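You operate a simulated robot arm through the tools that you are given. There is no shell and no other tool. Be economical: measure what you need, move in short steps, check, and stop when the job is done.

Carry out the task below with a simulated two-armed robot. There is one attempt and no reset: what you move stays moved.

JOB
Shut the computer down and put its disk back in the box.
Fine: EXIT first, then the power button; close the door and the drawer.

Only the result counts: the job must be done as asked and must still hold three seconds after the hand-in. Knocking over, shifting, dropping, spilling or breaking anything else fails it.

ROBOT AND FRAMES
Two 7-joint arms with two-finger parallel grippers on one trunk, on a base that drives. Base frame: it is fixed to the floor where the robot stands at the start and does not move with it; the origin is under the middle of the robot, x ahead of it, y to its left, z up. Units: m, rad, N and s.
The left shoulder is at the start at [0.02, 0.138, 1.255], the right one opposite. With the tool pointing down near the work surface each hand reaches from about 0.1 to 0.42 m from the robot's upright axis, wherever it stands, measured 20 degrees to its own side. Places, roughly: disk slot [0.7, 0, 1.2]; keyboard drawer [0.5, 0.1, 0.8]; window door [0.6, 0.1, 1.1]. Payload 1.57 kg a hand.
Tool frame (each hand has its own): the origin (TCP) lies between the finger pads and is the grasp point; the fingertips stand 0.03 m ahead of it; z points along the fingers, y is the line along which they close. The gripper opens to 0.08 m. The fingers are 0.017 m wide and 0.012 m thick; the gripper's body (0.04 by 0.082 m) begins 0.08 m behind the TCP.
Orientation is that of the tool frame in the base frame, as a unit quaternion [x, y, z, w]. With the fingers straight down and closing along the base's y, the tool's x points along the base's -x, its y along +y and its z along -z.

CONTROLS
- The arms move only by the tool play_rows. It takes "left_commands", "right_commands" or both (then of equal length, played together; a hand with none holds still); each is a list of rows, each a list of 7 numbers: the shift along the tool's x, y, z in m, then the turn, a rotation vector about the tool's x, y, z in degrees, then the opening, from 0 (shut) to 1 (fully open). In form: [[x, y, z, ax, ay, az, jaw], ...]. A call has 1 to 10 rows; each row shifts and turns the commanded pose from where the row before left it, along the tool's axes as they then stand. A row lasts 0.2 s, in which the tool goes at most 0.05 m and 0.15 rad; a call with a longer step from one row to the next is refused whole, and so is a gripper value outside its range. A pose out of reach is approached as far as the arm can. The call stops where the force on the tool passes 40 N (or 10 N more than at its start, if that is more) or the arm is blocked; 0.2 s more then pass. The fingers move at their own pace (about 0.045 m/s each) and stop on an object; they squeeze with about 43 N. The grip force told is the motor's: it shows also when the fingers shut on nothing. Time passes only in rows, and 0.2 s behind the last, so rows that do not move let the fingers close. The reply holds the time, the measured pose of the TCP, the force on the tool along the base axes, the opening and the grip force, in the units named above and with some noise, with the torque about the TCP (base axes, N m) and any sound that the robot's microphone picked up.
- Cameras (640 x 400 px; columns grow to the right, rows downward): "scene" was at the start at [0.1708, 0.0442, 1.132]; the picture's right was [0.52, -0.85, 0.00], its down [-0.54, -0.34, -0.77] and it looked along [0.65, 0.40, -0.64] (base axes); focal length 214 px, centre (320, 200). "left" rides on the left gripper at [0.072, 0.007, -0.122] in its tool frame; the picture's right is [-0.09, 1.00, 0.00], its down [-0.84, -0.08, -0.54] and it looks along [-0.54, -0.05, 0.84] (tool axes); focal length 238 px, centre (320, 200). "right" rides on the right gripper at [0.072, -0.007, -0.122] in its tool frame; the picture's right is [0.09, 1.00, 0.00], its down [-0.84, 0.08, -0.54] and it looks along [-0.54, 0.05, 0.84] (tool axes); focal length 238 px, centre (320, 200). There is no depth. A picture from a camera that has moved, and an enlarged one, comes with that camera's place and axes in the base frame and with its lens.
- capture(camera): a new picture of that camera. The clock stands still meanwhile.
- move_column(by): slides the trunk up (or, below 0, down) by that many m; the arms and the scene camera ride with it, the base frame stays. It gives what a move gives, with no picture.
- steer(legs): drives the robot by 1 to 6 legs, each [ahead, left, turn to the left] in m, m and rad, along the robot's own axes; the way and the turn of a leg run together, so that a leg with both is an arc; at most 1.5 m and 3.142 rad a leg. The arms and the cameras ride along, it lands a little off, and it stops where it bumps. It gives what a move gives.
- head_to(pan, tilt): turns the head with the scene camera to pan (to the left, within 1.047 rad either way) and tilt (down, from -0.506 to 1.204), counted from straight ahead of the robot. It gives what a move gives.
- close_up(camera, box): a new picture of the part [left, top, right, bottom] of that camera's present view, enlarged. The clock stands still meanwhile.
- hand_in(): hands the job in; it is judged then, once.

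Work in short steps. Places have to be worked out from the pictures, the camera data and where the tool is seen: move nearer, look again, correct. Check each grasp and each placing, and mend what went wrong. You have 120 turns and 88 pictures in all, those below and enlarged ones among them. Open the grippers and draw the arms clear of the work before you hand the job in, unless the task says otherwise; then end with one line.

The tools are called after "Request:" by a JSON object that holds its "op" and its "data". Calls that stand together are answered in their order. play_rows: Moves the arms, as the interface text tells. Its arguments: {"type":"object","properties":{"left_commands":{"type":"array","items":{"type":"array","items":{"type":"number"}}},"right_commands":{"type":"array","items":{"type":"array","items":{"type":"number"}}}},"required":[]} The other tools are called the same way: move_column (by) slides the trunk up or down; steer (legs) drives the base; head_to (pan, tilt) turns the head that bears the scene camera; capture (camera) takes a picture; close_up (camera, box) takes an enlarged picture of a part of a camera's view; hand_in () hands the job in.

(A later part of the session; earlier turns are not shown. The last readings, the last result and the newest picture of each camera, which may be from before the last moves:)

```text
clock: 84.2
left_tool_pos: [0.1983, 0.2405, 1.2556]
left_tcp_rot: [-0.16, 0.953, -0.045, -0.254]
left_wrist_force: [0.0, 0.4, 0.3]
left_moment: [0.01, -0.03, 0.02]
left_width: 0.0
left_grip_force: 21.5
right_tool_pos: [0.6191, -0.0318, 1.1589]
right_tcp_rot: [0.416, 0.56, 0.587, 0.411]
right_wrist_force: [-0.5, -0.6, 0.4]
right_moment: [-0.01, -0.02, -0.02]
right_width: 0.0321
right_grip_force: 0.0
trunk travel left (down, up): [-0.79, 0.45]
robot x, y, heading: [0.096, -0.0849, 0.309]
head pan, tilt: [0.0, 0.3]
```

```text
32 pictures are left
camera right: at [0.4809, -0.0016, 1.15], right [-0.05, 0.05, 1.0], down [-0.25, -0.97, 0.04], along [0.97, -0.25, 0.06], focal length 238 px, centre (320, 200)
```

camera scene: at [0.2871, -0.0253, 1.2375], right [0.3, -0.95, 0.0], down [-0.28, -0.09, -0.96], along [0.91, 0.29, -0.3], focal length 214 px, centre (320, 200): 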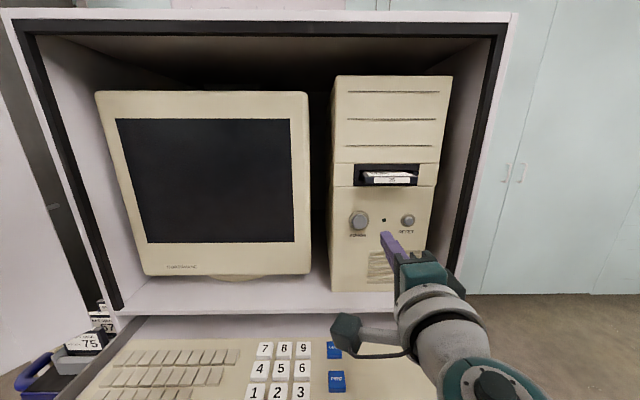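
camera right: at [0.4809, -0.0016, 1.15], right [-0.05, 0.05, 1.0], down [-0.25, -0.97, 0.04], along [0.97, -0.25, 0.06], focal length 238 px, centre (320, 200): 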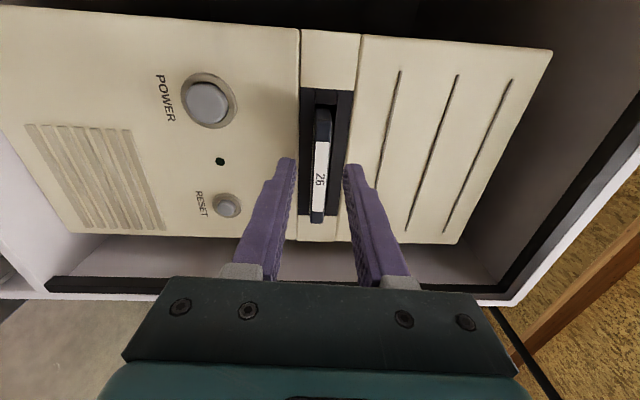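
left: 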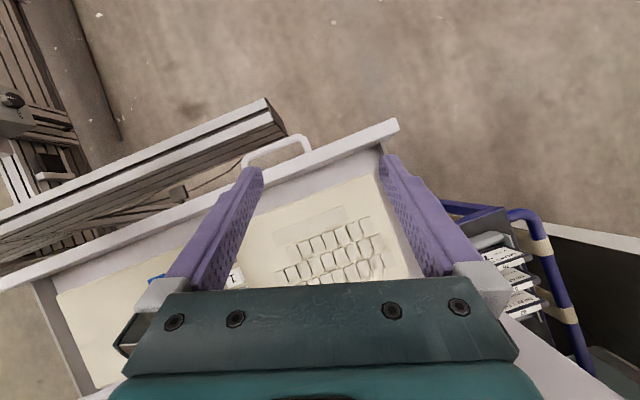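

The fingers straddle the disk. I advance in small steps up to 3.5 cm, then close.

Request:
{"op": "play_rows", "data": {"right_commands": [[0, 0, 0.012, 0, 0, 0, 0.4], [0, 0, 0.01, 0, 0, 0, 0.4], [0, 0, 0.008, 0, 0, 0, 0.4], [0, 0, 0.005, 0, 0, 0, 0.4], [0, 0, 0, 0, 0, 0, 0.4]]}}

Request:
{"op": "capture", "data": {"camera": "right"}}

```text
clock: 85.4
left_tool_pos: [0.1973, 0.2406, 1.2555]
left_tcp_rot: [-0.16, 0.953, -0.045, -0.254]
left_wrist_force: [-0.2, 0.3, 0.6]
left_moment: [0.01, 0.0, 0.02]
left_width: 0.0
left_grip_force: 20.8
right_tool_pos: [0.6528, -0.0213, 1.1605]
right_tcp_rot: [0.415, 0.561, 0.586, 0.412]
right_wrist_force: [0.4, -0.1, 0.0]
right_moment: [0.0, 0.02, 0.03]
right_width: 0.0322
right_grip_force: 0.1
trunk travel left (down, up): [-0.79, 0.45]
robot x, y, heading: [0.1007, -0.0839, 0.311]
head pan, tilt: [0.0, 0.3]
```

```text
31 pictures are left
camera right: at [0.515, 0.0092, 1.1505], right [-0.05, 0.05, 1.0], down [-0.25, -0.97, 0.04], along [0.97, -0.25, 0.06], focal length 238 px, centre (320, 200)
```

right: 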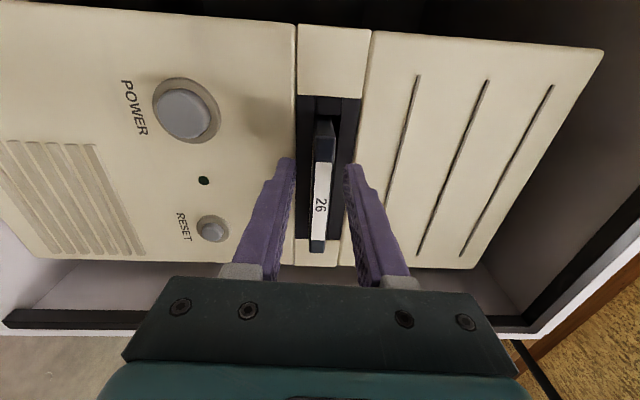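

The disk's end is at about fingertip depth; I advance another 2 cm in small steps and close.

Request:
{"op": "play_rows", "data": {"right_commands": [[0, 0, 0.006, 0, 0, 0, 0.4], [0, 0, 0.006, 0, 0, 0, 0.4], [0, 0, 0.004, 0, 0, 0, 0.4], [0, 0, 0.004, 0, 0, 0, 0.4], [0, 0, 0, 0, 0, 0, 0.2], [0, 0, 0, 0, 0, 0, 0], [0, 0, 0, 0, 0, 0, 0], [0, 0, 0, 0, 0, 0, 0]]}}

Request:
{"op": "capture", "data": {"camera": "right"}}

```text
clock: 86.1
left_tool_pos: [0.1947, 0.2392, 1.2538]
left_tcp_rot: [-0.16, 0.952, -0.046, -0.255]
left_wrist_force: [-0.2, 1.0, 0.1]
left_moment: [0.01, 0.0, -0.04]
left_width: 0.0
left_grip_force: 20.7
right_tool_pos: [0.6598, -0.019, 1.1571]
right_tcp_rot: [0.417, 0.562, 0.584, 0.411]
right_wrist_force: [-30.2, -12.4, 8.2]
right_moment: [-0.17, 0.36, 0.1]
right_width: 0.0246
right_grip_force: 0.1
trunk travel left (down, up): [-0.79, 0.45]
robot x, y, heading: [0.0971, -0.0847, 0.305]
head pan, tilt: [0.0, 0.3]
stopped in row 3 (right hand): the force on the tool passed its limit at 47 N (the readings are from after the stop); the commanded pose is now the measured one
```

```text
30 pictures are left
camera right: at [0.5217, 0.0119, 1.1483], right [-0.04, 0.06, 1.0], down [-0.25, -0.97, 0.04], along [0.97, -0.25, 0.05], focal length 238 px, centre (320, 200)
```

right: 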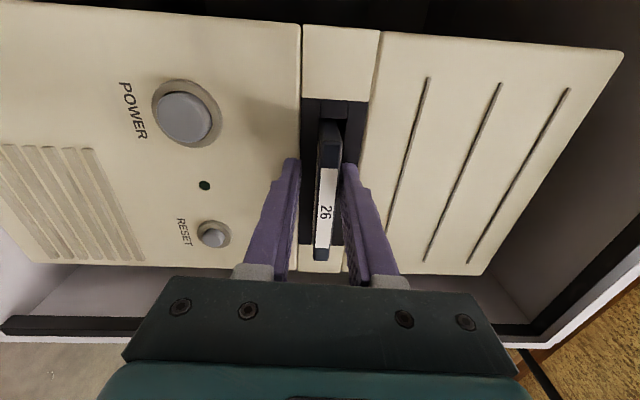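

The tips touch the bezel, so they are as deep as possible. I back 3 mm, raise 3 mm and close on the disk.

Request:
{"op": "play_rows", "data": {"right_commands": [[0, 0.003, -0.003, 0, 0, 0, 0.3], [0, 0, 0, 0, 0, 0, 0], [0, 0, 0, 0, 0, 0, 0], [0, 0, 0, 0, 0, 0, 0], [0, 0, 0, 0, 0, 0, 0]]}}

Request:
{"op": "capture", "data": {"camera": "right"}}

```text
clock: 87.3
left_tool_pos: [0.1969, 0.2412, 1.2555]
left_tcp_rot: [-0.16, 0.953, -0.045, -0.255]
left_wrist_force: [0.1, 0.1, 1.1]
left_moment: [0.0, 0.0, -0.01]
left_width: 0.0002
left_grip_force: 21.3
right_tool_pos: [0.6598, -0.0188, 1.1618]
right_tcp_rot: [0.416, 0.562, 0.585, 0.411]
right_wrist_force: [-5.1, -2.9, -5.0]
right_moment: [-0.13, 0.22, -0.01]
right_width: 0.0109
right_grip_force: 29.0
trunk travel left (down, up): [-0.79, 0.45]
robot x, y, heading: [0.0967, -0.0843, 0.306]
head pan, tilt: [0.0, 0.3]
```

```text
29 pictures are left
camera right: at [0.5215, 0.0122, 1.1527], right [-0.04, 0.05, 1.0], down [-0.25, -0.97, 0.04], along [0.97, -0.25, 0.05], focal length 238 px, centre (320, 200)
```

right: 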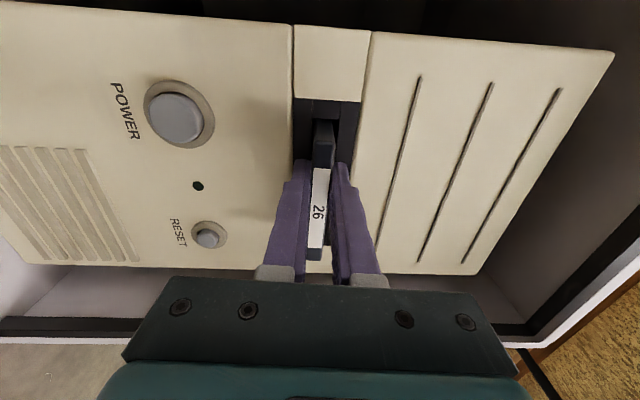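

Gripped at 10.9 mm thickness. I pull it out by driving straight back.

Request:
{"op": "steer", "data": {"legs": [[-0.05, 0, 0], [-0.13, 0, 0]]}}

Request:
{"op": "capture", "data": {"camera": "right"}}

Request:
{"op": "capture", "data": {"camera": "scene"}}

```text
clock: 89.1
left_tool_pos: [0.0306, 0.1887, 1.2556]
left_tcp_rot: [-0.161, 0.953, -0.046, -0.254]
left_wrist_force: [-1.2, 0.5, -0.1]
left_moment: [0.01, 0.01, 0.01]
left_width: 0.0
left_grip_force: 21.8
right_tool_pos: [0.4935, -0.0708, 1.1621]
right_tcp_rot: [0.416, 0.561, 0.586, 0.412]
right_wrist_force: [-0.2, 0.8, -1.0]
right_moment: [-0.02, 0.07, 0.0]
right_width: 0.0111
right_grip_force: 28.9
trunk travel left (down, up): [-0.79, 0.45]
robot x, y, heading: [-0.0697, -0.14, 0.31]
head pan, tilt: [0.0, 0.3]
```

```text
28 pictures are left
camera right: at [0.3558, -0.0401, 1.1535], right [-0.04, 0.05, 1.0], down [-0.25, -0.97, 0.04], along [0.97, -0.25, 0.06], focal length 238 px, centre (320, 200)
```

right: 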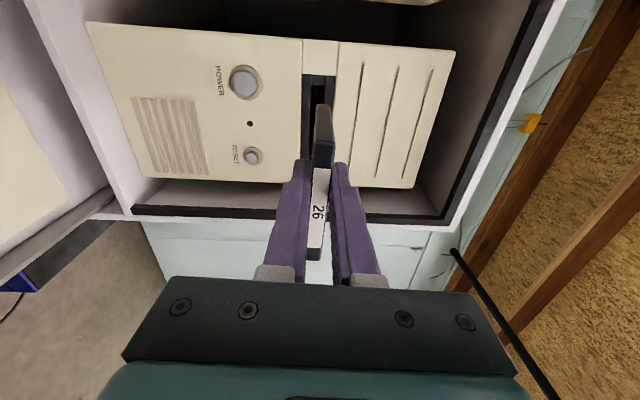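

```text
27 pictures are left
camera scene: at [0.1136, -0.0804, 1.3275], right [0.3, -0.95, 0.0], down [-0.28, -0.09, -0.96], along [0.91, 0.29, -0.3], focal length 214 px, centre (320, 200)
```

scene: 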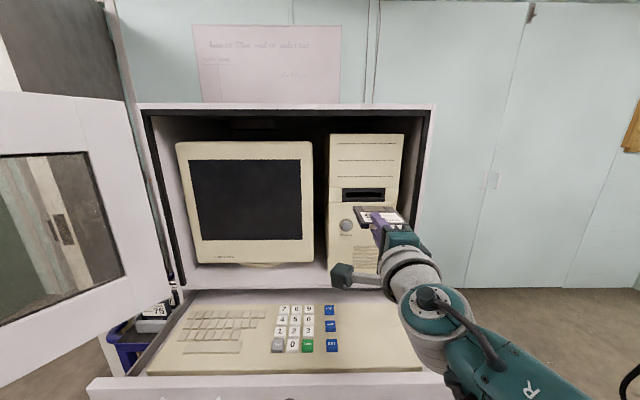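

The disk is out and held, label "26". Next I'll close the door, which needs going around it; first I back the robot away and start pitching the right hand downward so the disk hangs vertically.

Request:
{"op": "steer", "data": {"legs": [[-0.35, 0, 0]]}}

Request:
{"op": "play_rows", "data": {"right_commands": [[0, 0, -0.02, 7.5, 0, 0, 0], [0, -0.0026, -0.0198, 7.5, 0, 0, 0], [0, -0.0052, -0.0193, 7.5, 0, 0, 0], [0, -0.0077, -0.0185, 7.5, 0, 0, 0], [0, -0.01, -0.0173, 7.5, 0, 0, 0], [0, -0.0122, -0.0159, 7.5, 0, 0, 0]]}}

```text
clock: 91.4
left_tool_pos: [-0.3069, 0.0805, 1.255]
left_tcp_rot: [-0.162, 0.953, -0.045, -0.254]
left_wrist_force: [0.1, -1.3, -0.2]
left_moment: [0.01, -0.01, 0.0]
left_width: 0.0001
left_grip_force: 21.3
right_tool_pos: [0.1579, -0.1758, 1.1629]
right_tcp_rot: [0.416, 0.562, 0.586, 0.409]
right_wrist_force: [0.1, -0.3, -1.2]
right_moment: [0.0, 0.05, -0.01]
right_width: 0.0112
right_grip_force: 28.1
trunk travel left (down, up): [-0.79, 0.45]
robot x, y, heading: [-0.4006, -0.2497, 0.31]
head pan, tilt: [0.0, 0.3]
```

```text
clock: 93.0
left_tool_pos: [-0.3075, 0.0804, 1.2546]
left_tcp_rot: [-0.161, 0.953, -0.045, -0.254]
left_wrist_force: [-0.2, 1.0, 0.8]
left_moment: [-0.01, 0.01, 0.0]
left_width: 0.0001
left_grip_force: 21.4
right_tool_pos: [0.1239, -0.2975, 0.9741]
right_tcp_rot: [0.52, 0.736, 0.347, 0.261]
right_wrist_force: [0.0, 0.1, -0.5]
right_moment: [-0.03, 0.04, -0.03]
right_width: 0.0107
right_grip_force: 28.7
right hand out of reach, approached as far as the arm can: row 1, 2, 3, 4, 5, 6
trunk travel left (down, up): [-0.79, 0.45]
robot x, y, heading: [-0.4067, -0.2482, 0.307]
head pan, tilt: [0.0, 0.3]
stopped in row 6 (right hand): the arm was blocked; the commanded pose is now the measured one
```

The arm drifted lower/right but the hand has pitched 39° and still holds the disk. I continue pitching in place.

Request:
{"op": "play_rows", "data": {"right_commands": [[0, 0, 0, 7, 0, 0, 0], [0, -0.01, -0.01, 7, 0, 0, 0], [0, -0.01, -0.01, 7, 0, 0, 0], [0, -0.01, -0.01, 7, 0, 0, 0], [0, -0.01, -0.01, 7, 0, 0, 0], [0, -0.01, -0.01, 7, 0, 0, 0], [0, -0.01, -0.01, 7, 0, 0, 0]]}}

Request:
{"op": "head_to", "data": {"pan": 0.0, "tilt": 0.7}}

Request:
{"op": "capture", "data": {"camera": "scene"}}

```text
clock: 94.6
left_tool_pos: [-0.3074, 0.0826, 1.2551]
left_tcp_rot: [-0.162, 0.952, -0.046, -0.254]
left_wrist_force: [0.1, 0.2, -0.6]
left_moment: [-0.05, 0.0, -0.01]
left_width: 0.0002
left_grip_force: 20.8
right_tool_pos: [0.0726, -0.3304, 0.9274]
right_tcp_rot: [0.535, 0.755, 0.307, 0.224]
right_wrist_force: [0.6, 0.0, -0.5]
right_moment: [-0.02, 0.06, -0.04]
right_width: 0.0111
right_grip_force: 28.2
right hand out of reach, approached as far as the arm can: row 1, 2, 3, 4, 5, 6, 7
trunk travel left (down, up): [-0.79, 0.45]
robot x, y, heading: [-0.4017, -0.247, 0.313]
head pan, tilt: [0.0, 0.3]
```

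```text
clock: 95.4
left_tool_pos: [-0.3067, 0.0817, 1.2549]
left_tcp_rot: [-0.162, 0.952, -0.045, -0.254]
left_wrist_force: [-0.1, 0.0, -0.9]
left_moment: [0.02, -0.01, 0.01]
left_width: 0.0
left_grip_force: 21.2
right_tool_pos: [0.0745, -0.3325, 0.9271]
right_tcp_rot: [0.536, 0.754, 0.305, 0.227]
right_wrist_force: [-0.8, 0.3, -0.7]
right_moment: [0.02, 0.02, -0.01]
right_width: 0.011
right_grip_force: 28.8
trunk travel left (down, up): [-0.79, 0.45]
robot x, y, heading: [-0.4027, -0.2472, 0.309]
head pan, tilt: [0.0, 0.7]
```

```text
26 pictures are left
camera scene: at [-0.2303, -0.1896, 1.2915], right [0.31, -0.95, 0.0], down [-0.61, -0.2, -0.77], along [0.73, 0.23, -0.64], focal length 214 px, centre (320, 200)
```

scene: 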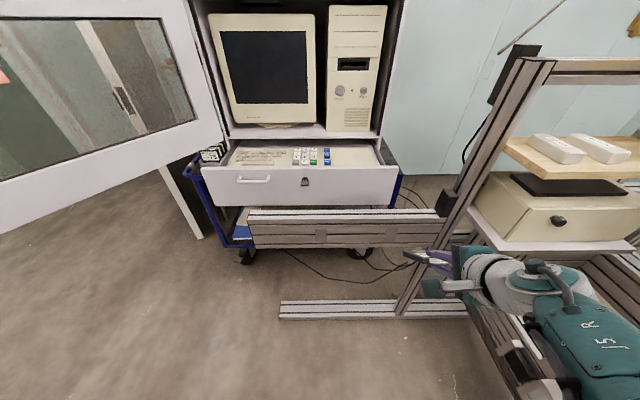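

The hand can point down only nearer the body (≤0.42 m), so I keep the commanded orientation and bring the hand back, up and inward.

Request:
{"op": "play_rows", "data": {"right_commands": [[0.016, -0.024, -0.024, 0, 0, 0, 0], [0.016, -0.024, -0.024, 0, 0, 0, 0], [0.016, -0.024, -0.024, 0, 0, 0, 0], [0.016, -0.024, -0.024, 0, 0, 0, 0], [0.016, -0.024, -0.024, 0, 0, 0, 0], [0, 0, 0, 0, 0, 0, 0]]}}

```text
clock: 96.6
left_tool_pos: [-0.3063, 0.0803, 1.2552]
left_tcp_rot: [-0.162, 0.953, -0.046, -0.253]
left_wrist_force: [-0.8, -0.3, 0.3]
left_moment: [-0.01, 0.03, 0.02]
left_width: 0.0002
left_grip_force: 20.9
right_tool_pos: [-0.0808, -0.3601, 0.9304]
right_tcp_rot: [0.492, 0.779, 0.278, 0.272]
right_wrist_force: [-0.7, -0.1, -1.2]
right_moment: [0.0, 0.06, 0.01]
right_width: 0.0111
right_grip_force: 28.7
trunk travel left (down, up): [-0.79, 0.45]
robot x, y, heading: [-0.4037, -0.2408, 0.31]
head pan, tilt: [0.0, 0.7]
stopped in row 5 (right hand): the arm was blocked; the commanded pose is now the measured one
```

Pitch is limited to ~45° in this wrist branch. I unwind the roll instead, back toward the natural downward pose (fingers closing sideways), which was reachable at the start.

Request:
{"op": "play_rows", "data": {"right_commands": [[0, 0, 0, 2.49, 3.33, -6.48, 0], [0, 0, 0, 2.49, 3.33, -6.48, 0], [0, 0, 0, 2.49, 3.33, -6.48, 0], [0, 0, 0, 2.49, 3.33, -6.48, 0], [0, 0, 0, 2.49, 3.33, -6.48, 0], [0, 0, 0, 2.49, 3.33, -6.48, 0], [0, 0, 0, 2.49, 3.33, -6.48, 0], [0, 0, 0, 2.49, 3.33, -6.48, 0]]}}

```text
clock: 98.4
left_tool_pos: [-0.3073, 0.081, 1.2541]
left_tcp_rot: [-0.162, 0.953, -0.046, -0.253]
left_wrist_force: [0.1, -0.1, -0.4]
left_moment: [0.01, -0.03, 0.0]
left_width: 0.0
left_grip_force: 20.7
right_tool_pos: [-0.1446, -0.3756, 0.9035]
right_tcp_rot: [0.072, 0.987, 0.104, 0.099]
right_wrist_force: [0.4, 0.9, -0.7]
right_moment: [-0.02, 0.0, -0.01]
right_width: 0.0109
right_grip_force: 28.7
right hand out of reach, approached as far as the arm can: row 4, 5, 6, 7
trunk travel left (down, up): [-0.79, 0.45]
robot x, y, heading: [-0.407, -0.2457, 0.308]
head pan, tilt: [0.0, 0.7]
```

Now nearly pointing down. I finish the rotation and raise the hand.

Request:
{"op": "play_rows", "data": {"right_commands": [[0, 0, -0.03, 2.49, 3.33, -6.48, 0], [0, 0, -0.03, 2.49, 3.33, -6.48, 0], [0, 0, -0.03, 2.49, 3.33, -6.48, 0], [0, 0, -0.03, 2.49, 3.33, -6.48, 0], [0, 0, -0.04, 0, 0, 0, 0], [0, 0, -0.04, 0, 0, 0, 0], [0, 0, 0, 0, 0, 0, 0]]}}

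Request:
{"op": "capture", "data": {"camera": "right"}}

```text
clock: 100.0
left_tool_pos: [-0.307, 0.0809, 1.2549]
left_tcp_rot: [-0.162, 0.953, -0.045, -0.254]
left_wrist_force: [-0.7, -0.2, 0.2]
left_moment: [0.01, -0.02, 0.02]
left_width: 0.0
left_grip_force: 21.9
right_tool_pos: [-0.1579, -0.3897, 1.1013]
right_tcp_rot: [-0.154, 0.988, -0.001, 0.0]
right_wrist_force: [-0.7, -0.4, -0.5]
right_moment: [-0.03, 0.04, -0.04]
right_width: 0.0111
right_grip_force: 28.8
trunk travel left (down, up): [-0.79, 0.45]
robot x, y, heading: [-0.4018, -0.2481, 0.318]
head pan, tilt: [0.0, 0.7]
```

```text
25 pictures are left
camera right: at [-0.2251, -0.4177, 1.223], right [-0.39, 0.92, 0.0], down [0.77, 0.33, 0.54], along [0.5, 0.21, -0.84], focal length 238 px, centre (320, 200)
```

right: 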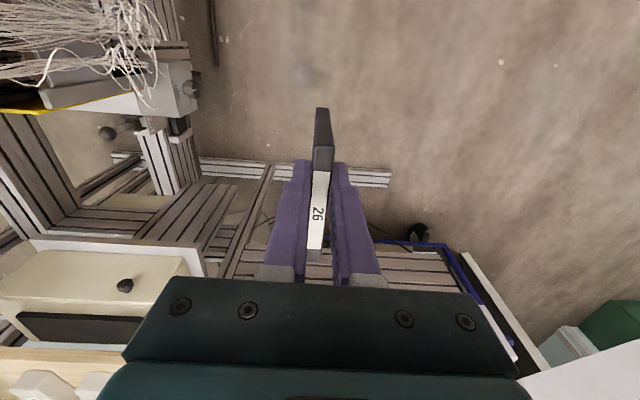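

The disk now hangs straight down and the hand is compact. I test whether the hand can roll 90° here (disk facing front, as in the box).

Request:
{"op": "play_rows", "data": {"right_commands": [[0, 0.01, 0, 0, 0, 8.2, 0], [0, 0.01, 0, 0, 0, 8.2, 0], [0, 0.01, 0, 0, 0, 8.2, 0], [0, 0.01, 0, 0, 0, 8.2, 0], [0, 0.01, 0, 0, 0, 8.2, 0], [0, 0, 0, 0, 0, 8.2, 0], [0, 0, 0, 0, 0, 8.2, 0], [0, 0, 0, 0, 0, 8.2, 0], [0, 0, 0, 0, 0, 8.2, 0], [0, 0, 0, 0, 0, 8.2, 0]]}}

```text
clock: 102.2
left_tool_pos: [-0.3072, 0.0803, 1.2551]
left_tcp_rot: [-0.162, 0.952, -0.045, -0.254]
left_wrist_force: [0.0, -0.1, -0.2]
left_moment: [0.0, 0.01, 0.01]
left_width: 0.0
left_grip_force: 21.5
right_tool_pos: [-0.1601, -0.3418, 1.1021]
right_tcp_rot: [0.533, 0.846, 0.0, 0.001]
right_wrist_force: [-0.4, 0.1, -0.3]
right_moment: [0.02, 0.04, -0.03]
right_width: 0.0113
right_grip_force: 29.5
trunk travel left (down, up): [-0.79, 0.45]
robot x, y, heading: [-0.4054, -0.248, 0.316]
head pan, tilt: [0.0, 0.7]
```

Roll works too. Now I prepare the left hand as the door pusher: tilt it forward and extend it ahead at z≈1.33 (above the lever and tag).

Request:
{"op": "play_rows", "data": {"left_commands": [[-0.0195, -0.02, -0.0221, 0, -7, 0, 0], [-0.0221, -0.02, -0.0196, 0, -7, 0, 0], [-0.0243, -0.02, -0.0167, 0, -7, 0, 0], [-0.0262, -0.02, -0.0137, 0, -7, 0, 0], [-0.0277, -0.02, -0.0104, 0, -7, 0, 0], [-0.0287, -0.02, -0.007, 0, -7, 0, 0], [-0.0294, -0.02, -0.0034, 0, -7, 0, 0], [-0.0296, -0.02, 0.0002, 0, -7, 0, 0]]}}

Request:
{"op": "steer", "data": {"legs": [[-0.413, 0.185, 0], [0.35, 1.1, 0], [0, 0, -1.51]]}}

Request:
{"op": "head_to", "data": {"pan": 0.3, "tilt": 0.3}}

Request:
{"op": "capture", "data": {"camera": "scene"}}

```text
clock: 104.0
left_tool_pos: [-0.044, 0.0075, 1.3205]
left_tcp_rot: [-0.171, 0.962, 0.039, 0.209]
left_wrist_force: [-0.2, 0.1, 0.4]
left_moment: [0.02, -0.04, 0.0]
left_width: 0.0001
left_grip_force: 21.3
right_tool_pos: [-0.1586, -0.3418, 1.1014]
right_tcp_rot: [0.532, 0.847, 0.0, 0.001]
right_wrist_force: [0.1, 0.6, -1.2]
right_moment: [0.03, 0.03, -0.02]
right_width: 0.0112
right_grip_force: 28.5
trunk travel left (down, up): [-0.79, 0.45]
robot x, y, heading: [-0.4027, -0.2441, 0.314]
head pan, tilt: [0.0, 0.7]
```

```text
clock: 116.0
left_tool_pos: [-0.5879, 0.6241, 1.3201]
left_tcp_rot: [0.543, 0.813, -0.115, 0.177]
left_wrist_force: [0.3, -0.2, -0.2]
left_moment: [0.01, 0.05, 0.0]
left_width: 0.0001
left_grip_force: 21.1
right_tool_pos: [-0.9405, 0.7205, 1.1023]
right_tcp_rot: [0.969, 0.247, 0.0, 0.0]
right_wrist_force: [0.0, -0.2, -1.0]
right_moment: [0.03, 0.03, 0.0]
right_width: 0.011
right_grip_force: 28.8
trunk travel left (down, up): [-0.79, 0.45]
robot x, y, heading: [-0.8544, 0.9703, -1.21]
head pan, tilt: [0.0, 0.7]
```

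```text
clock: 116.8
left_tool_pos: [-0.5888, 0.6246, 1.3199]
left_tcp_rot: [0.543, 0.813, -0.113, 0.178]
left_wrist_force: [0.4, 0.5, -0.4]
left_moment: [0.01, -0.02, 0.0]
left_width: 0.0
left_grip_force: 20.8
right_tool_pos: [-0.9409, 0.7195, 1.1013]
right_tcp_rot: [0.969, 0.248, 0.0, 0.001]
right_wrist_force: [0.6, -0.5, -0.6]
right_moment: [0.01, -0.02, 0.0]
right_width: 0.0109
right_grip_force: 29.0
trunk travel left (down, up): [-0.79, 0.45]
robot x, y, heading: [-0.8545, 0.9706, -1.209]
head pan, tilt: [0.3, 0.3]
```

```text
24 pictures are left
camera scene: at [-0.7657, 0.8021, 1.3275], right [-0.79, -0.62, 0.0], down [-0.18, 0.23, -0.95], along [0.59, -0.75, -0.3], focal length 214 px, centre (320, 200)
```

scene: 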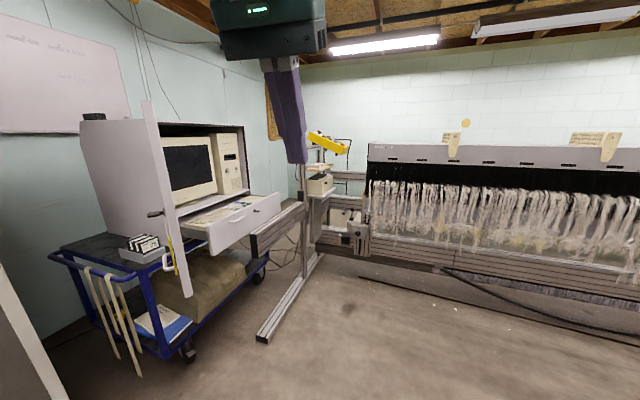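

The robot is outside the door; the door's end is near (-0.22,0.64). I move so the left hand sits just outside the end stile.

Request:
{"op": "steer", "data": {"legs": [[-0.112, 0.042, 0], [0.174, 0.374, 0]]}}

Request:
{"op": "capture", "data": {"camera": "scene"}}

```text
clock: 120.2
left_tool_pos: [-0.1803, 0.718, 1.3194]
left_tcp_rot: [0.543, 0.813, -0.114, 0.178]
left_wrist_force: [-0.2, 0.6, -0.9]
left_moment: [0.0, 0.04, 0.0]
left_width: 0.0001
left_grip_force: 21.2
right_tool_pos: [-0.5314, 0.8134, 1.101]
right_tcp_rot: [0.969, 0.249, 0.0, 0.001]
right_wrist_force: [0.3, -0.5, -1.7]
right_moment: [0.02, -0.03, -0.03]
right_width: 0.0113
right_grip_force: 29.0
trunk travel left (down, up): [-0.79, 0.45]
robot x, y, heading: [-0.4455, 1.0646, -1.209]
head pan, tilt: [0.3, 0.3]
```

```text
23 pictures are left
camera scene: at [-0.3567, 0.8961, 1.3275], right [-0.79, -0.62, 0.0], down [-0.18, 0.23, -0.96], along [0.59, -0.75, -0.3], focal length 214 px, centre (320, 200)
```

scene: 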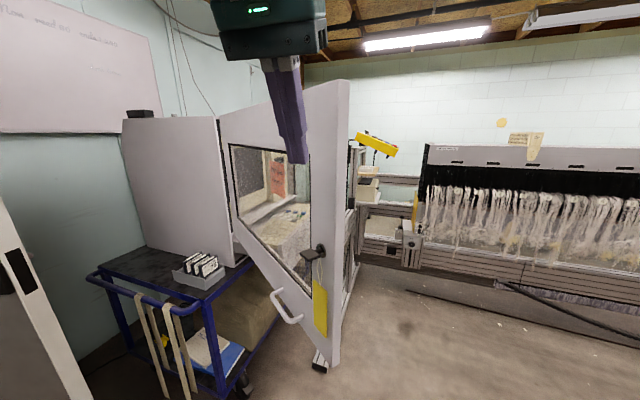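

The hand is in front of the stile. I drive ahead to touch, then arc about the hinge to push the door toward closed (0.6 rad first).

Request:
{"op": "steer", "data": {"legs": [[0.07, 0, 0], [0.192, -0.234, 0.3], [0.192, -0.234, 0.3]]}}

Request:
{"op": "capture", "data": {"camera": "scene"}}

```text
clock: 124.5
left_tool_pos: [-0.1403, 0.2847, 1.3186]
left_tcp_rot: [0.28, 0.937, -0.056, 0.203]
left_wrist_force: [-0.2, -0.3, 0.1]
left_moment: [0.02, 0.04, 0.01]
left_width: 0.0001
left_grip_force: 21.5
right_tool_pos: [-0.4862, 0.1656, 1.1028]
right_tcp_rot: [0.853, 0.522, 0.0, -0.001]
right_wrist_force: [-0.2, 1.4, 0.0]
right_moment: [0.03, 0.0, 0.0]
right_width: 0.0112
right_grip_force: 28.8
trunk travel left (down, up): [-0.79, 0.45]
robot x, y, heading: [-0.5557, 0.417, -0.606]
head pan, tilt: [0.3, 0.3]
```

```text
22 pictures are left
camera scene: at [-0.3882, 0.3321, 1.3275], right [-0.3, -0.95, 0.0], down [-0.28, 0.09, -0.96], along [0.91, -0.29, -0.3], focal length 214 px, centre (320, 200)
```

scene: 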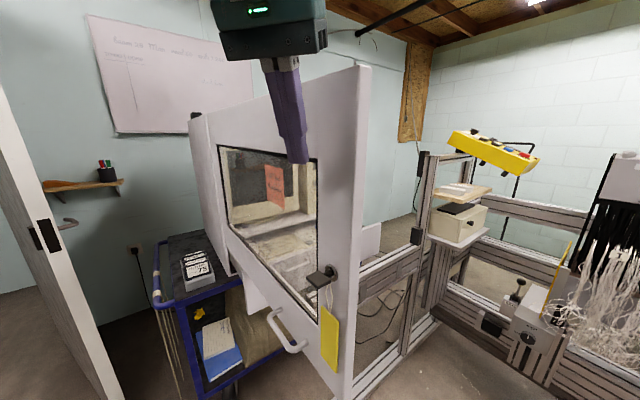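

The door follows. I continue with another 0.7 rad.

Request:
{"op": "steer", "data": {"legs": [[0.225, -0.275, 0.35], [0.225, -0.275, 0.35]]}}

Request:
{"op": "capture", "data": {"camera": "scene"}}

```text
clock: 128.7
left_tool_pos: [0.1399, -0.034, 1.3193]
left_tcp_rot: [-0.065, 0.975, 0.017, 0.211]
left_wrist_force: [0.2, -0.2, 0.3]
left_moment: [-0.02, 0.01, -0.01]
left_width: 0.0001
left_grip_force: 21.1
right_tool_pos: [-0.0418, -0.3489, 1.1014]
right_tcp_rot: [0.615, 0.788, 0.0, 0.0]
right_wrist_force: [0.1, -0.4, -0.1]
right_moment: [0.01, 0.0, 0.03]
right_width: 0.011
right_grip_force: 28.9
trunk travel left (down, up): [-0.79, 0.45]
robot x, y, heading: [-0.2601, -0.2012, 0.106]
head pan, tilt: [0.3, 0.3]
```

```text
21 pictures are left
camera scene: at [-0.0786, -0.1579, 1.3275], right [0.4, -0.92, 0.0], down [-0.27, -0.12, -0.96], along [0.88, 0.38, -0.3], focal length 214 px, centre (320, 200)
```

scene: 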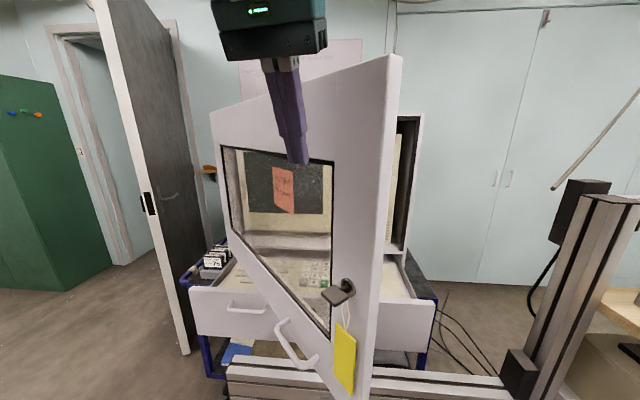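

About 48° remain. I raise the trunk slightly so the hand meets the wooden top rail, then arc 0.2 rad more and push straight ahead.

Request:
{"op": "move_column", "data": {"by": 0.045}}

Request:
{"op": "steer", "data": {"legs": [[0.129, -0.157, 0.2], [0.15, 0.05, 0]]}}

Request:
{"op": "capture", "data": {"camera": "scene"}}

```text
clock: 129.6
left_tool_pos: [0.1408, -0.0327, 1.3639]
left_tcp_rot: [-0.066, 0.975, 0.018, 0.209]
left_wrist_force: [0.8, -0.2, 0.1]
left_moment: [0.01, 0.04, 0.0]
left_width: 0.0
left_grip_force: 21.5
right_tool_pos: [-0.041, -0.3489, 1.1452]
right_tcp_rot: [0.615, 0.789, 0.0, 0.0]
right_wrist_force: [0.0, 0.0, -0.9]
right_moment: [0.0, -0.01, -0.03]
right_width: 0.0114
right_grip_force: 29.0
trunk travel left (down, up): [-0.835, 0.405]
robot x, y, heading: [-0.2639, -0.203, 0.111]
head pan, tilt: [0.3, 0.3]
```

```text
clock: 132.2
left_tool_pos: [0.3847, 0.0113, 1.3632]
left_tcp_rot: [-0.162, 0.964, 0.039, 0.207]
left_wrist_force: [1.1, -0.1, 0.3]
left_moment: [0.0, 0.0, 0.02]
left_width: 0.0
left_grip_force: 21.4
right_tool_pos: [0.2692, -0.3342, 1.1461]
right_tcp_rot: [0.533, 0.846, 0.0, 0.0]
right_wrist_force: [0.4, -0.2, -0.6]
right_moment: [0.01, -0.02, 0.01]
right_width: 0.011
right_grip_force: 28.5
trunk travel left (down, up): [-0.835, 0.405]
robot x, y, heading: [0.0231, -0.2379, 0.304]
head pan, tilt: [0.3, 0.3]
```

```text
20 pictures are left
camera scene: at [0.1943, -0.1546, 1.3725], right [0.57, -0.82, 0.0], down [-0.24, -0.17, -0.96], along [0.78, 0.55, -0.3], focal length 214 px, centre (320, 200)
```

scene: 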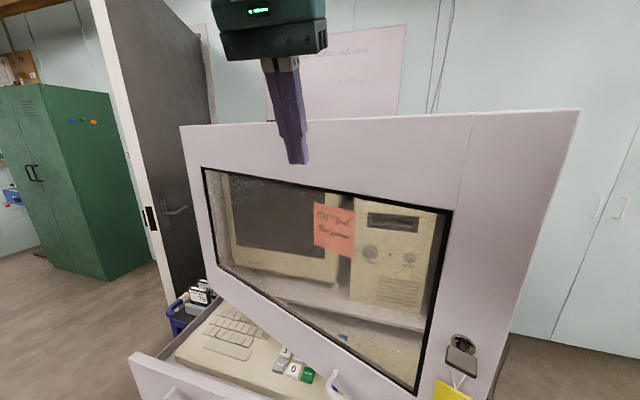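

Nearly there; the hand rests on the top rail. I drive 10 cm more, then finish the push with the arm under force control.

Request:
{"op": "steer", "data": {"legs": [[0.1, -0.03, 0]]}}

Request:
{"op": "play_rows", "data": {"left_commands": [[-0.018, 0, 0.009, 0, 0, 0, 0], [-0.018, 0, 0.009, 0, 0, 0, 0], [-0.013, 0, 0.006, 0, 0, 0, 0], [-0.009, 0, 0.0045, 0, 0, 0, 0], [-0.009, 0, 0.0045, 0, 0, 0, 0], [-0.009, 0, 0.0045, 0, 0, 0, 0], [-0.009, 0, 0.0045, 0, 0, 0, 0]]}}

Request:
{"op": "capture", "data": {"camera": "scene"}}

```text
clock: 133.3
left_tool_pos: [0.4885, 0.0117, 1.3634]
left_tcp_rot: [-0.163, 0.964, 0.04, 0.207]
left_wrist_force: [-0.8, -0.2, 0.4]
left_moment: [-0.01, -0.02, 0.0]
left_width: 0.0002
left_grip_force: 21.8
right_tool_pos: [0.3718, -0.3338, 1.1453]
right_tcp_rot: [0.533, 0.846, 0.001, 0.0]
right_wrist_force: [0.3, 0.6, -0.2]
right_moment: [0.02, 0.04, 0.01]
right_width: 0.011
right_grip_force: 29.6
trunk travel left (down, up): [-0.835, 0.405]
robot x, y, heading: [0.1278, -0.2352, 0.308]
head pan, tilt: [0.3, 0.3]
```

```text
clock: 134.9
left_tool_pos: [0.5799, 0.0435, 1.3608]
left_tcp_rot: [-0.164, 0.964, 0.04, 0.207]
left_wrist_force: [-0.7, 1.0, -0.2]
left_moment: [-0.02, 0.0, 0.01]
left_width: 0.0
left_grip_force: 21.2
right_tool_pos: [0.3726, -0.3331, 1.1479]
right_tcp_rot: [0.533, 0.846, -0.001, 0.0]
right_wrist_force: [-0.8, 0.4, 0.4]
right_moment: [0.04, 0.01, 0.0]
right_width: 0.0111
right_grip_force: 28.6
trunk travel left (down, up): [-0.835, 0.405]
robot x, y, heading: [0.1286, -0.2378, 0.31]
head pan, tilt: [0.3, 0.3]
```

```text
19 pictures are left
camera scene: at [0.2989, -0.153, 1.3725], right [0.57, -0.82, 0.0], down [-0.24, -0.17, -0.96], along [0.78, 0.55, -0.3], focal length 214 px, centre (320, 200)
```

scene: 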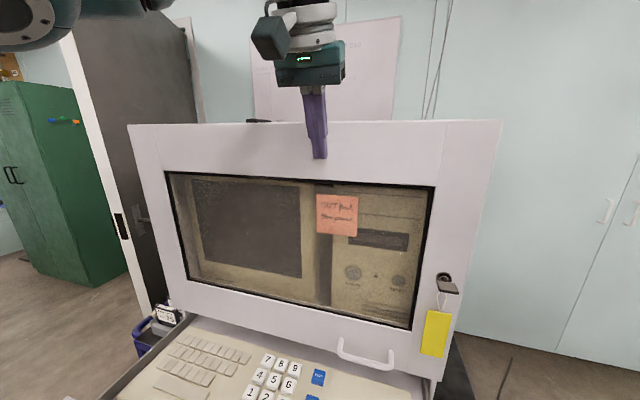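

Almost closed. I keep pushing in small steps until the force stop tells it is shut.

Request:
{"op": "play_rows", "data": {"left_commands": [[-0.008, 0, 0.004, 0, 0, 0, 0], [-0.008, 0, 0.004, 0, 0, 0, 0], [-0.006, 0, 0.003, 0, 0, 0, 0], [-0.006, 0, 0.003, 0, 0, 0, 0], [-0.005, 0, 0.0025, 0, 0, 0, 0], [-0.005, 0, 0.0025, 0, 0, 0, 0], [-0.005, 0, 0.0025, 0, 0, 0, 0], [-0.005, 0, 0.0025, 0, 0, 0, 0]]}}

Request:
{"op": "close_up", "data": {"camera": "scene", "box": [260, 100, 540, 275]}}

```text
clock: 135.4
left_tool_pos: [0.5815, 0.0441, 1.3603]
left_tcp_rot: [-0.163, 0.966, 0.039, 0.199]
left_wrist_force: [-11.1, -2.2, 3.9]
left_moment: [0.1, 0.27, 0.01]
left_width: 0.0
left_grip_force: 21.4
right_tool_pos: [0.3722, -0.3328, 1.1459]
right_tcp_rot: [0.534, 0.845, 0.0, -0.001]
right_wrist_force: [0.6, -0.2, 0.4]
right_moment: [0.03, -0.01, 0.0]
right_width: 0.0112
right_grip_force: 28.7
trunk travel left (down, up): [-0.835, 0.405]
robot x, y, heading: [0.1264, -0.2389, 0.309]
head pan, tilt: [0.3, 0.3]
stopped in row 2 (left hand): the force on the tool passed its limit at 57 N (the readings are from after the stop); the commanded pose is now the measured one
```

```text
2.29 times, centred on (400, 188) of scene
camera zoom: at [0.2977, -0.1529, 1.3724], right [0.57, -0.82, 0.0], down [-0.24, -0.17, -0.96], along [0.78, 0.55, -0.3], focal length 490 px, centre (137, 229)
```

zoom: 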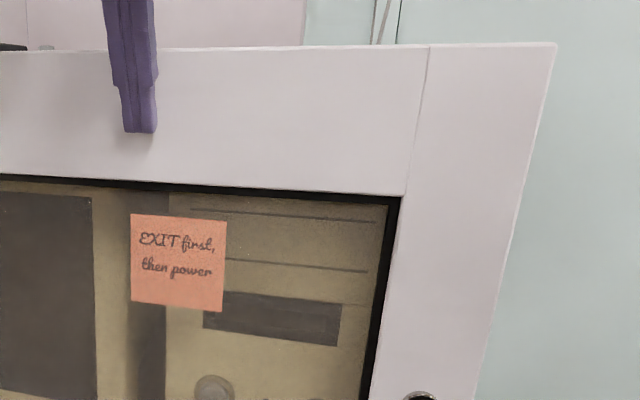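

The door hit its stop and is flush: closed. I back away, raise the right hand a bit (to keep the disk clear), and lower the trunk to its original height.

Request:
{"op": "steer", "data": {"legs": [[-0.3, 0, 0]]}}

Request:
{"op": "play_rows", "data": {"right_commands": [[0, 0, -0.04, 0, 0, 0, 0], [0, 0, -0.04, 0, 0, 0, 0], [0, 0, -0.04, 0, 0, 0, 0], [0, 0, 0, 0, 0, 0, 0]]}}

Request:
{"op": "move_column", "data": {"by": -0.205}}

Request:
{"op": "head_to", "data": {"pan": 0.2, "tilt": 0.5}}

Request:
{"op": "capture", "data": {"camera": "scene"}}

```text
clock: 137.4
left_tool_pos: [0.2956, -0.0451, 1.3611]
left_tcp_rot: [-0.164, 0.965, 0.038, 0.201]
left_wrist_force: [-0.1, 0.2, 0.0]
left_moment: [-0.01, -0.01, 0.01]
left_width: 0.0001
left_grip_force: 21.4
right_tool_pos: [0.0888, -0.4248, 1.1463]
right_tcp_rot: [0.531, 0.847, 0.001, -0.001]
right_wrist_force: [-0.4, 0.0, -1.5]
right_moment: [-0.01, 0.01, -0.02]
right_width: 0.0111
right_grip_force: 28.9
trunk travel left (down, up): [-0.835, 0.405]
robot x, y, heading: [-0.1541, -0.3271, 0.309]
head pan, tilt: [0.3, 0.3]
```

```text
clock: 138.4
left_tool_pos: [0.2963, -0.0456, 1.3621]
left_tcp_rot: [-0.164, 0.965, 0.038, 0.201]
left_wrist_force: [-0.6, 0.7, 0.9]
left_moment: [-0.01, 0.01, -0.01]
left_width: 0.0002
left_grip_force: 21.2
right_tool_pos: [0.0928, -0.4208, 1.2652]
right_tcp_rot: [0.531, 0.847, -0.001, 0.0]
right_wrist_force: [0.0, 0.5, 0.1]
right_moment: [0.0, 0.03, 0.02]
right_width: 0.0111
right_grip_force: 28.7
right hand out of reach, approached as far as the arm can: row 2
trunk travel left (down, up): [-0.835, 0.405]
robot x, y, heading: [-0.1563, -0.3316, 0.31]
head pan, tilt: [0.3, 0.3]
```

```text
clock: 140.6
left_tool_pos: [0.2965, -0.0463, 1.1559]
left_tcp_rot: [-0.164, 0.965, 0.038, 0.201]
left_wrist_force: [-0.3, 0.0, -0.1]
left_moment: [-0.04, 0.03, 0.03]
left_width: 0.0003
left_grip_force: 21.2
right_tool_pos: [0.0943, -0.4201, 1.0592]
right_tcp_rot: [0.531, 0.847, -0.002, -0.001]
right_wrist_force: [0.2, 0.4, -0.1]
right_moment: [0.0, 0.0, 0.0]
right_width: 0.0111
right_grip_force: 28.6
trunk travel left (down, up): [-0.63, 0.61]
robot x, y, heading: [-0.1547, -0.3294, 0.313]
head pan, tilt: [0.3, 0.3]
```

```text
clock: 141.4
left_tool_pos: [0.2972, -0.0447, 1.157]
left_tcp_rot: [-0.165, 0.965, 0.039, 0.201]
left_wrist_force: [0.5, -0.4, 0.0]
left_moment: [-0.01, 0.01, 0.02]
left_width: 0.0
left_grip_force: 21.4
right_tool_pos: [0.0934, -0.4206, 1.0605]
right_tcp_rot: [0.531, 0.847, -0.002, -0.001]
right_wrist_force: [-0.2, 0.9, -0.1]
right_moment: [0.02, 0.02, 0.02]
right_width: 0.011
right_grip_force: 28.8
trunk travel left (down, up): [-0.63, 0.61]
robot x, y, heading: [-0.1602, -0.3275, 0.312]
head pan, tilt: [0.201, 0.499]
```

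```text
17 pictures are left
camera scene: at [0.0157, -0.2527, 1.1492], right [0.49, -0.87, 0.0], down [-0.42, -0.23, -0.88], along [0.77, 0.43, -0.48], focal length 214 px, centre (320, 200)
```

scene: 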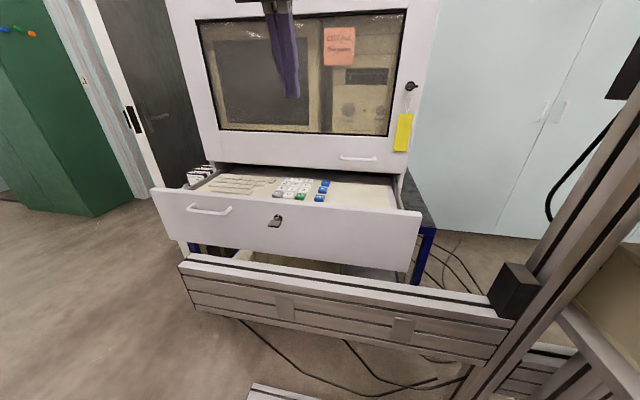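

The door is shut and the drawer front is visible; I'll push it between handle and key (≈(0.35,0.147,0.815)). I drive so the left hand is in front of it and lower the hand behind the beam.

Request:
{"op": "steer", "data": {"legs": [[0.1, 0.164, 0]]}}

Request:
{"op": "play_rows", "data": {"left_commands": [[0.032, 0, -0.0138, 0, 0, 0, 0], [0.032, 0, -0.0138, 0, 0, 0, 0], [0.01625, 0, 0.0379, 0, 0, 0, 0], [0.01625, 0, 0.0379, 0, 0, 0, 0], [0.01625, 0, 0.0379, 0, 0, 0, 0], [0.01625, 0, 0.0379, 0, 0, 0, 0], [0.01625, 0, 0.0379, 0, 0, 0, 0], [0, 0, 0, 0, 0, 0, 0]]}}

Request:
{"op": "capture", "data": {"camera": "scene"}}

```text
clock: 142.9
left_tool_pos: [0.3445, 0.1413, 1.1568]
left_tcp_rot: [-0.164, 0.965, 0.038, 0.202]
left_wrist_force: [0.3, 0.1, -0.2]
left_moment: [-0.02, 0.01, -0.01]
left_width: 0.0
left_grip_force: 21.5
right_tool_pos: [0.1387, -0.2336, 1.0602]
right_tcp_rot: [0.533, 0.846, -0.002, -0.001]
right_wrist_force: [0.6, 0.3, -1.2]
right_moment: [-0.03, -0.02, 0.01]
right_width: 0.011
right_grip_force: 29.0
trunk travel left (down, up): [-0.63, 0.61]
robot x, y, heading: [-0.1109, -0.1369, 0.308]
head pan, tilt: [0.201, 0.499]
```

```text
clock: 144.7
left_tool_pos: [0.2774, 0.1183, 0.9498]
left_tcp_rot: [-0.164, 0.965, 0.038, 0.2]
left_wrist_force: [0.0, -0.1, 0.0]
left_moment: [0.02, 0.01, 0.0]
left_width: 0.0
left_grip_force: 20.7
right_tool_pos: [0.1391, -0.2347, 1.06]
right_tcp_rot: [0.533, 0.846, -0.001, -0.001]
right_wrist_force: [-0.9, -0.1, 0.2]
right_moment: [0.03, 0.02, 0.01]
right_width: 0.0109
right_grip_force: 28.6
trunk travel left (down, up): [-0.63, 0.61]
robot x, y, heading: [-0.1106, -0.1392, 0.311]
head pan, tilt: [0.201, 0.499]
```

```text
16 pictures are left
camera scene: at [0.0624, -0.0661, 1.1491], right [0.49, -0.87, 0.0], down [-0.42, -0.23, -0.88], along [0.77, 0.43, -0.48], focal length 214 px, centre (320, 200)
```

scene: 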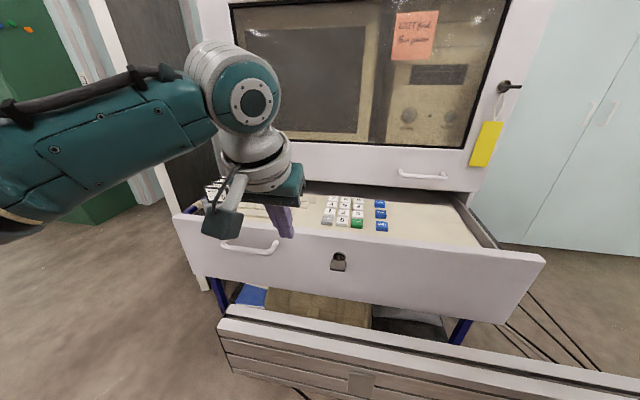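

I lower the last 11 cm (slightly to the right, between handle and key), then drive 19 cm ahead to push the drawer.

Request:
{"op": "play_rows", "data": {"left_commands": [[0.01625, -0.006, 0.0379, 0, 0, 0, 0], [0.01625, -0.006, 0.0379, 0, 0, 0, 0], [0.01625, -0.006, 0.0379, 0, 0, 0, 0], [0, 0, 0, 0, 0, 0, 0]]}}

Request:
{"op": "steer", "data": {"legs": [[0.19, 0, 0]]}}

Request:
{"op": "capture", "data": {"camera": "scene"}}

```text
clock: 145.7
left_tool_pos: [0.2849, 0.1033, 0.8247]
left_tcp_rot: [-0.163, 0.965, 0.039, 0.202]
left_wrist_force: [-0.6, 0.3, 0.3]
left_moment: [0.03, -0.03, 0.03]
left_width: 0.0003
left_grip_force: 21.2
right_tool_pos: [0.1399, -0.2343, 1.0599]
right_tcp_rot: [0.532, 0.847, -0.001, -0.001]
right_wrist_force: [0.6, -0.4, -1.3]
right_moment: [0.01, -0.03, 0.0]
right_width: 0.0111
right_grip_force: 29.0
trunk travel left (down, up): [-0.63, 0.61]
robot x, y, heading: [-0.1114, -0.138, 0.31]
head pan, tilt: [0.201, 0.499]
```

```text
clock: 147.3
left_tool_pos: [0.4682, 0.1632, 0.8249]
left_tcp_rot: [-0.163, 0.965, 0.038, 0.201]
left_wrist_force: [0.3, -0.1, 0.2]
left_moment: [0.02, 0.01, 0.02]
left_width: 0.0001
left_grip_force: 21.3
right_tool_pos: [0.324, -0.175, 1.0593]
right_tcp_rot: [0.532, 0.847, -0.001, -0.001]
right_wrist_force: [0.4, -0.1, -0.5]
right_moment: [0.04, -0.01, -0.02]
right_width: 0.011
right_grip_force: 28.9
trunk travel left (down, up): [-0.63, 0.61]
robot x, y, heading: [0.0701, -0.0808, 0.31]
head pan, tilt: [0.201, 0.499]
```

```text
15 pictures are left
camera scene: at [0.2474, -0.0065, 1.1492], right [0.49, -0.87, 0.0], down [-0.42, -0.23, -0.88], along [0.77, 0.43, -0.48], focal length 214 px, centre (320, 200)
```

scene: 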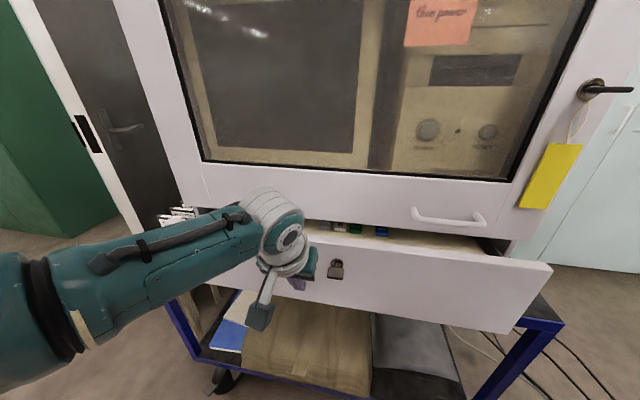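

The drawer slides in; about 7 cm remain. I finish with the arm in small steps until the force stop.

Request:
{"op": "play_rows", "data": {"left_commands": [[-0.011, 0, 0.0047, 0, 0, 0, 0], [-0.011, 0, 0.0047, 0, 0, 0, 0], [-0.011, 0, 0.0047, 0, 0, 0, 0], [-0.0092, 0, 0.0039, 0, 0, 0, 0], [-0.0092, 0, 0.0039, 0, 0, 0, 0], [-0.0092, 0, 0.0039, 0, 0, 0, 0], [-0.0092, 0, 0.0039, 0, 0, 0, 0], [-0.0092, 0, 0.0039, 0, 0, 0, 0], [-0.0092, 0, 0.0039, 0, 0, 0, 0]]}}

Request:
{"op": "capture", "data": {"camera": "scene"}}

```text
clock: 149.3
left_tool_pos: [0.512, 0.1877, 0.8393]
left_tcp_rot: [-0.163, 0.965, 0.038, 0.202]
left_wrist_force: [-0.5, -0.1, -0.3]
left_moment: [-0.04, 0.03, 0.0]
left_width: 0.0
left_grip_force: 21.3
left hand out of reach, approached as far as the arm can: row 4, 5, 6, 7, 8, 9
right_tool_pos: [0.3245, -0.175, 1.0595]
right_tcp_rot: [0.532, 0.847, -0.001, 0.0]
right_wrist_force: [0.1, -0.5, -0.5]
right_moment: [0.01, -0.03, 0.0]
right_width: 0.0111
right_grip_force: 29.2
trunk travel left (down, up): [-0.63, 0.61]
robot x, y, heading: [0.0757, -0.0806, 0.31]
head pan, tilt: [0.201, 0.499]
```

```text
14 pictures are left
camera scene: at [0.2471, -0.0067, 1.1491], right [0.49, -0.87, 0.0], down [-0.42, -0.23, -0.88], along [0.77, 0.43, -0.48], focal length 214 px, centre (320, 200)
```

scene: 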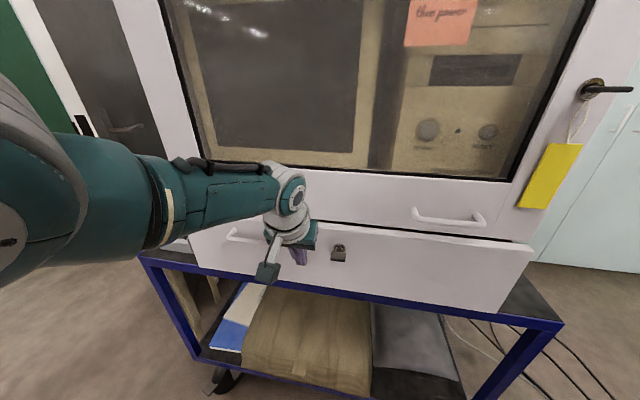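

The arm is at full reach with ~2–3 cm left. I drive ahead in small legs.

Request:
{"op": "steer", "data": {"legs": [[0.03, 0, 0]]}}

Request:
{"op": "capture", "data": {"camera": "scene"}}

```text
clock: 150.3
left_tool_pos: [0.5306, 0.1943, 0.8325]
left_tcp_rot: [-0.166, 0.968, 0.038, 0.186]
left_wrist_force: [-9.3, -3.8, 3.1]
left_moment: [0.01, 0.16, -0.01]
left_width: 0.0001
left_grip_force: 21.5
right_tool_pos: [0.3506, -0.1662, 1.0593]
right_tcp_rot: [0.532, 0.847, -0.001, -0.003]
right_wrist_force: [-0.7, -0.1, -0.8]
right_moment: [-0.01, 0.0, 0.01]
right_width: 0.0112
right_grip_force: 28.8
trunk travel left (down, up): [-0.63, 0.61]
robot x, y, heading: [0.1017, -0.0715, 0.319]
head pan, tilt: [0.201, 0.499]
stopped in leg 1: the force on the tool passed its limit at 80 N (the readings are from after the stop); the commanded pose is now the measured one
```

```text
13 pictures are left
camera scene: at [0.2738, 0.0023, 1.1487], right [0.49, -0.87, 0.0], down [-0.42, -0.24, -0.88], along [0.76, 0.43, -0.48], focal length 214 px, centre (320, 200)
```

scene: 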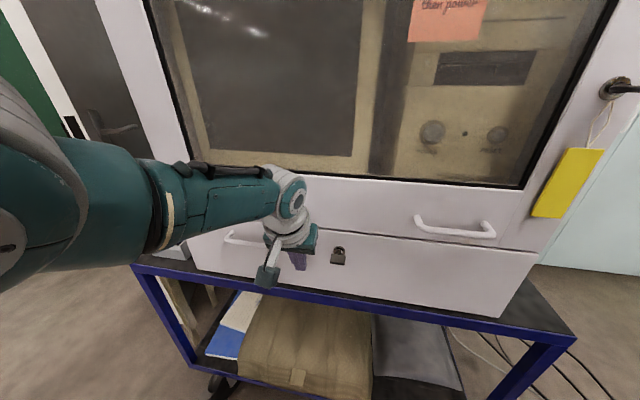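

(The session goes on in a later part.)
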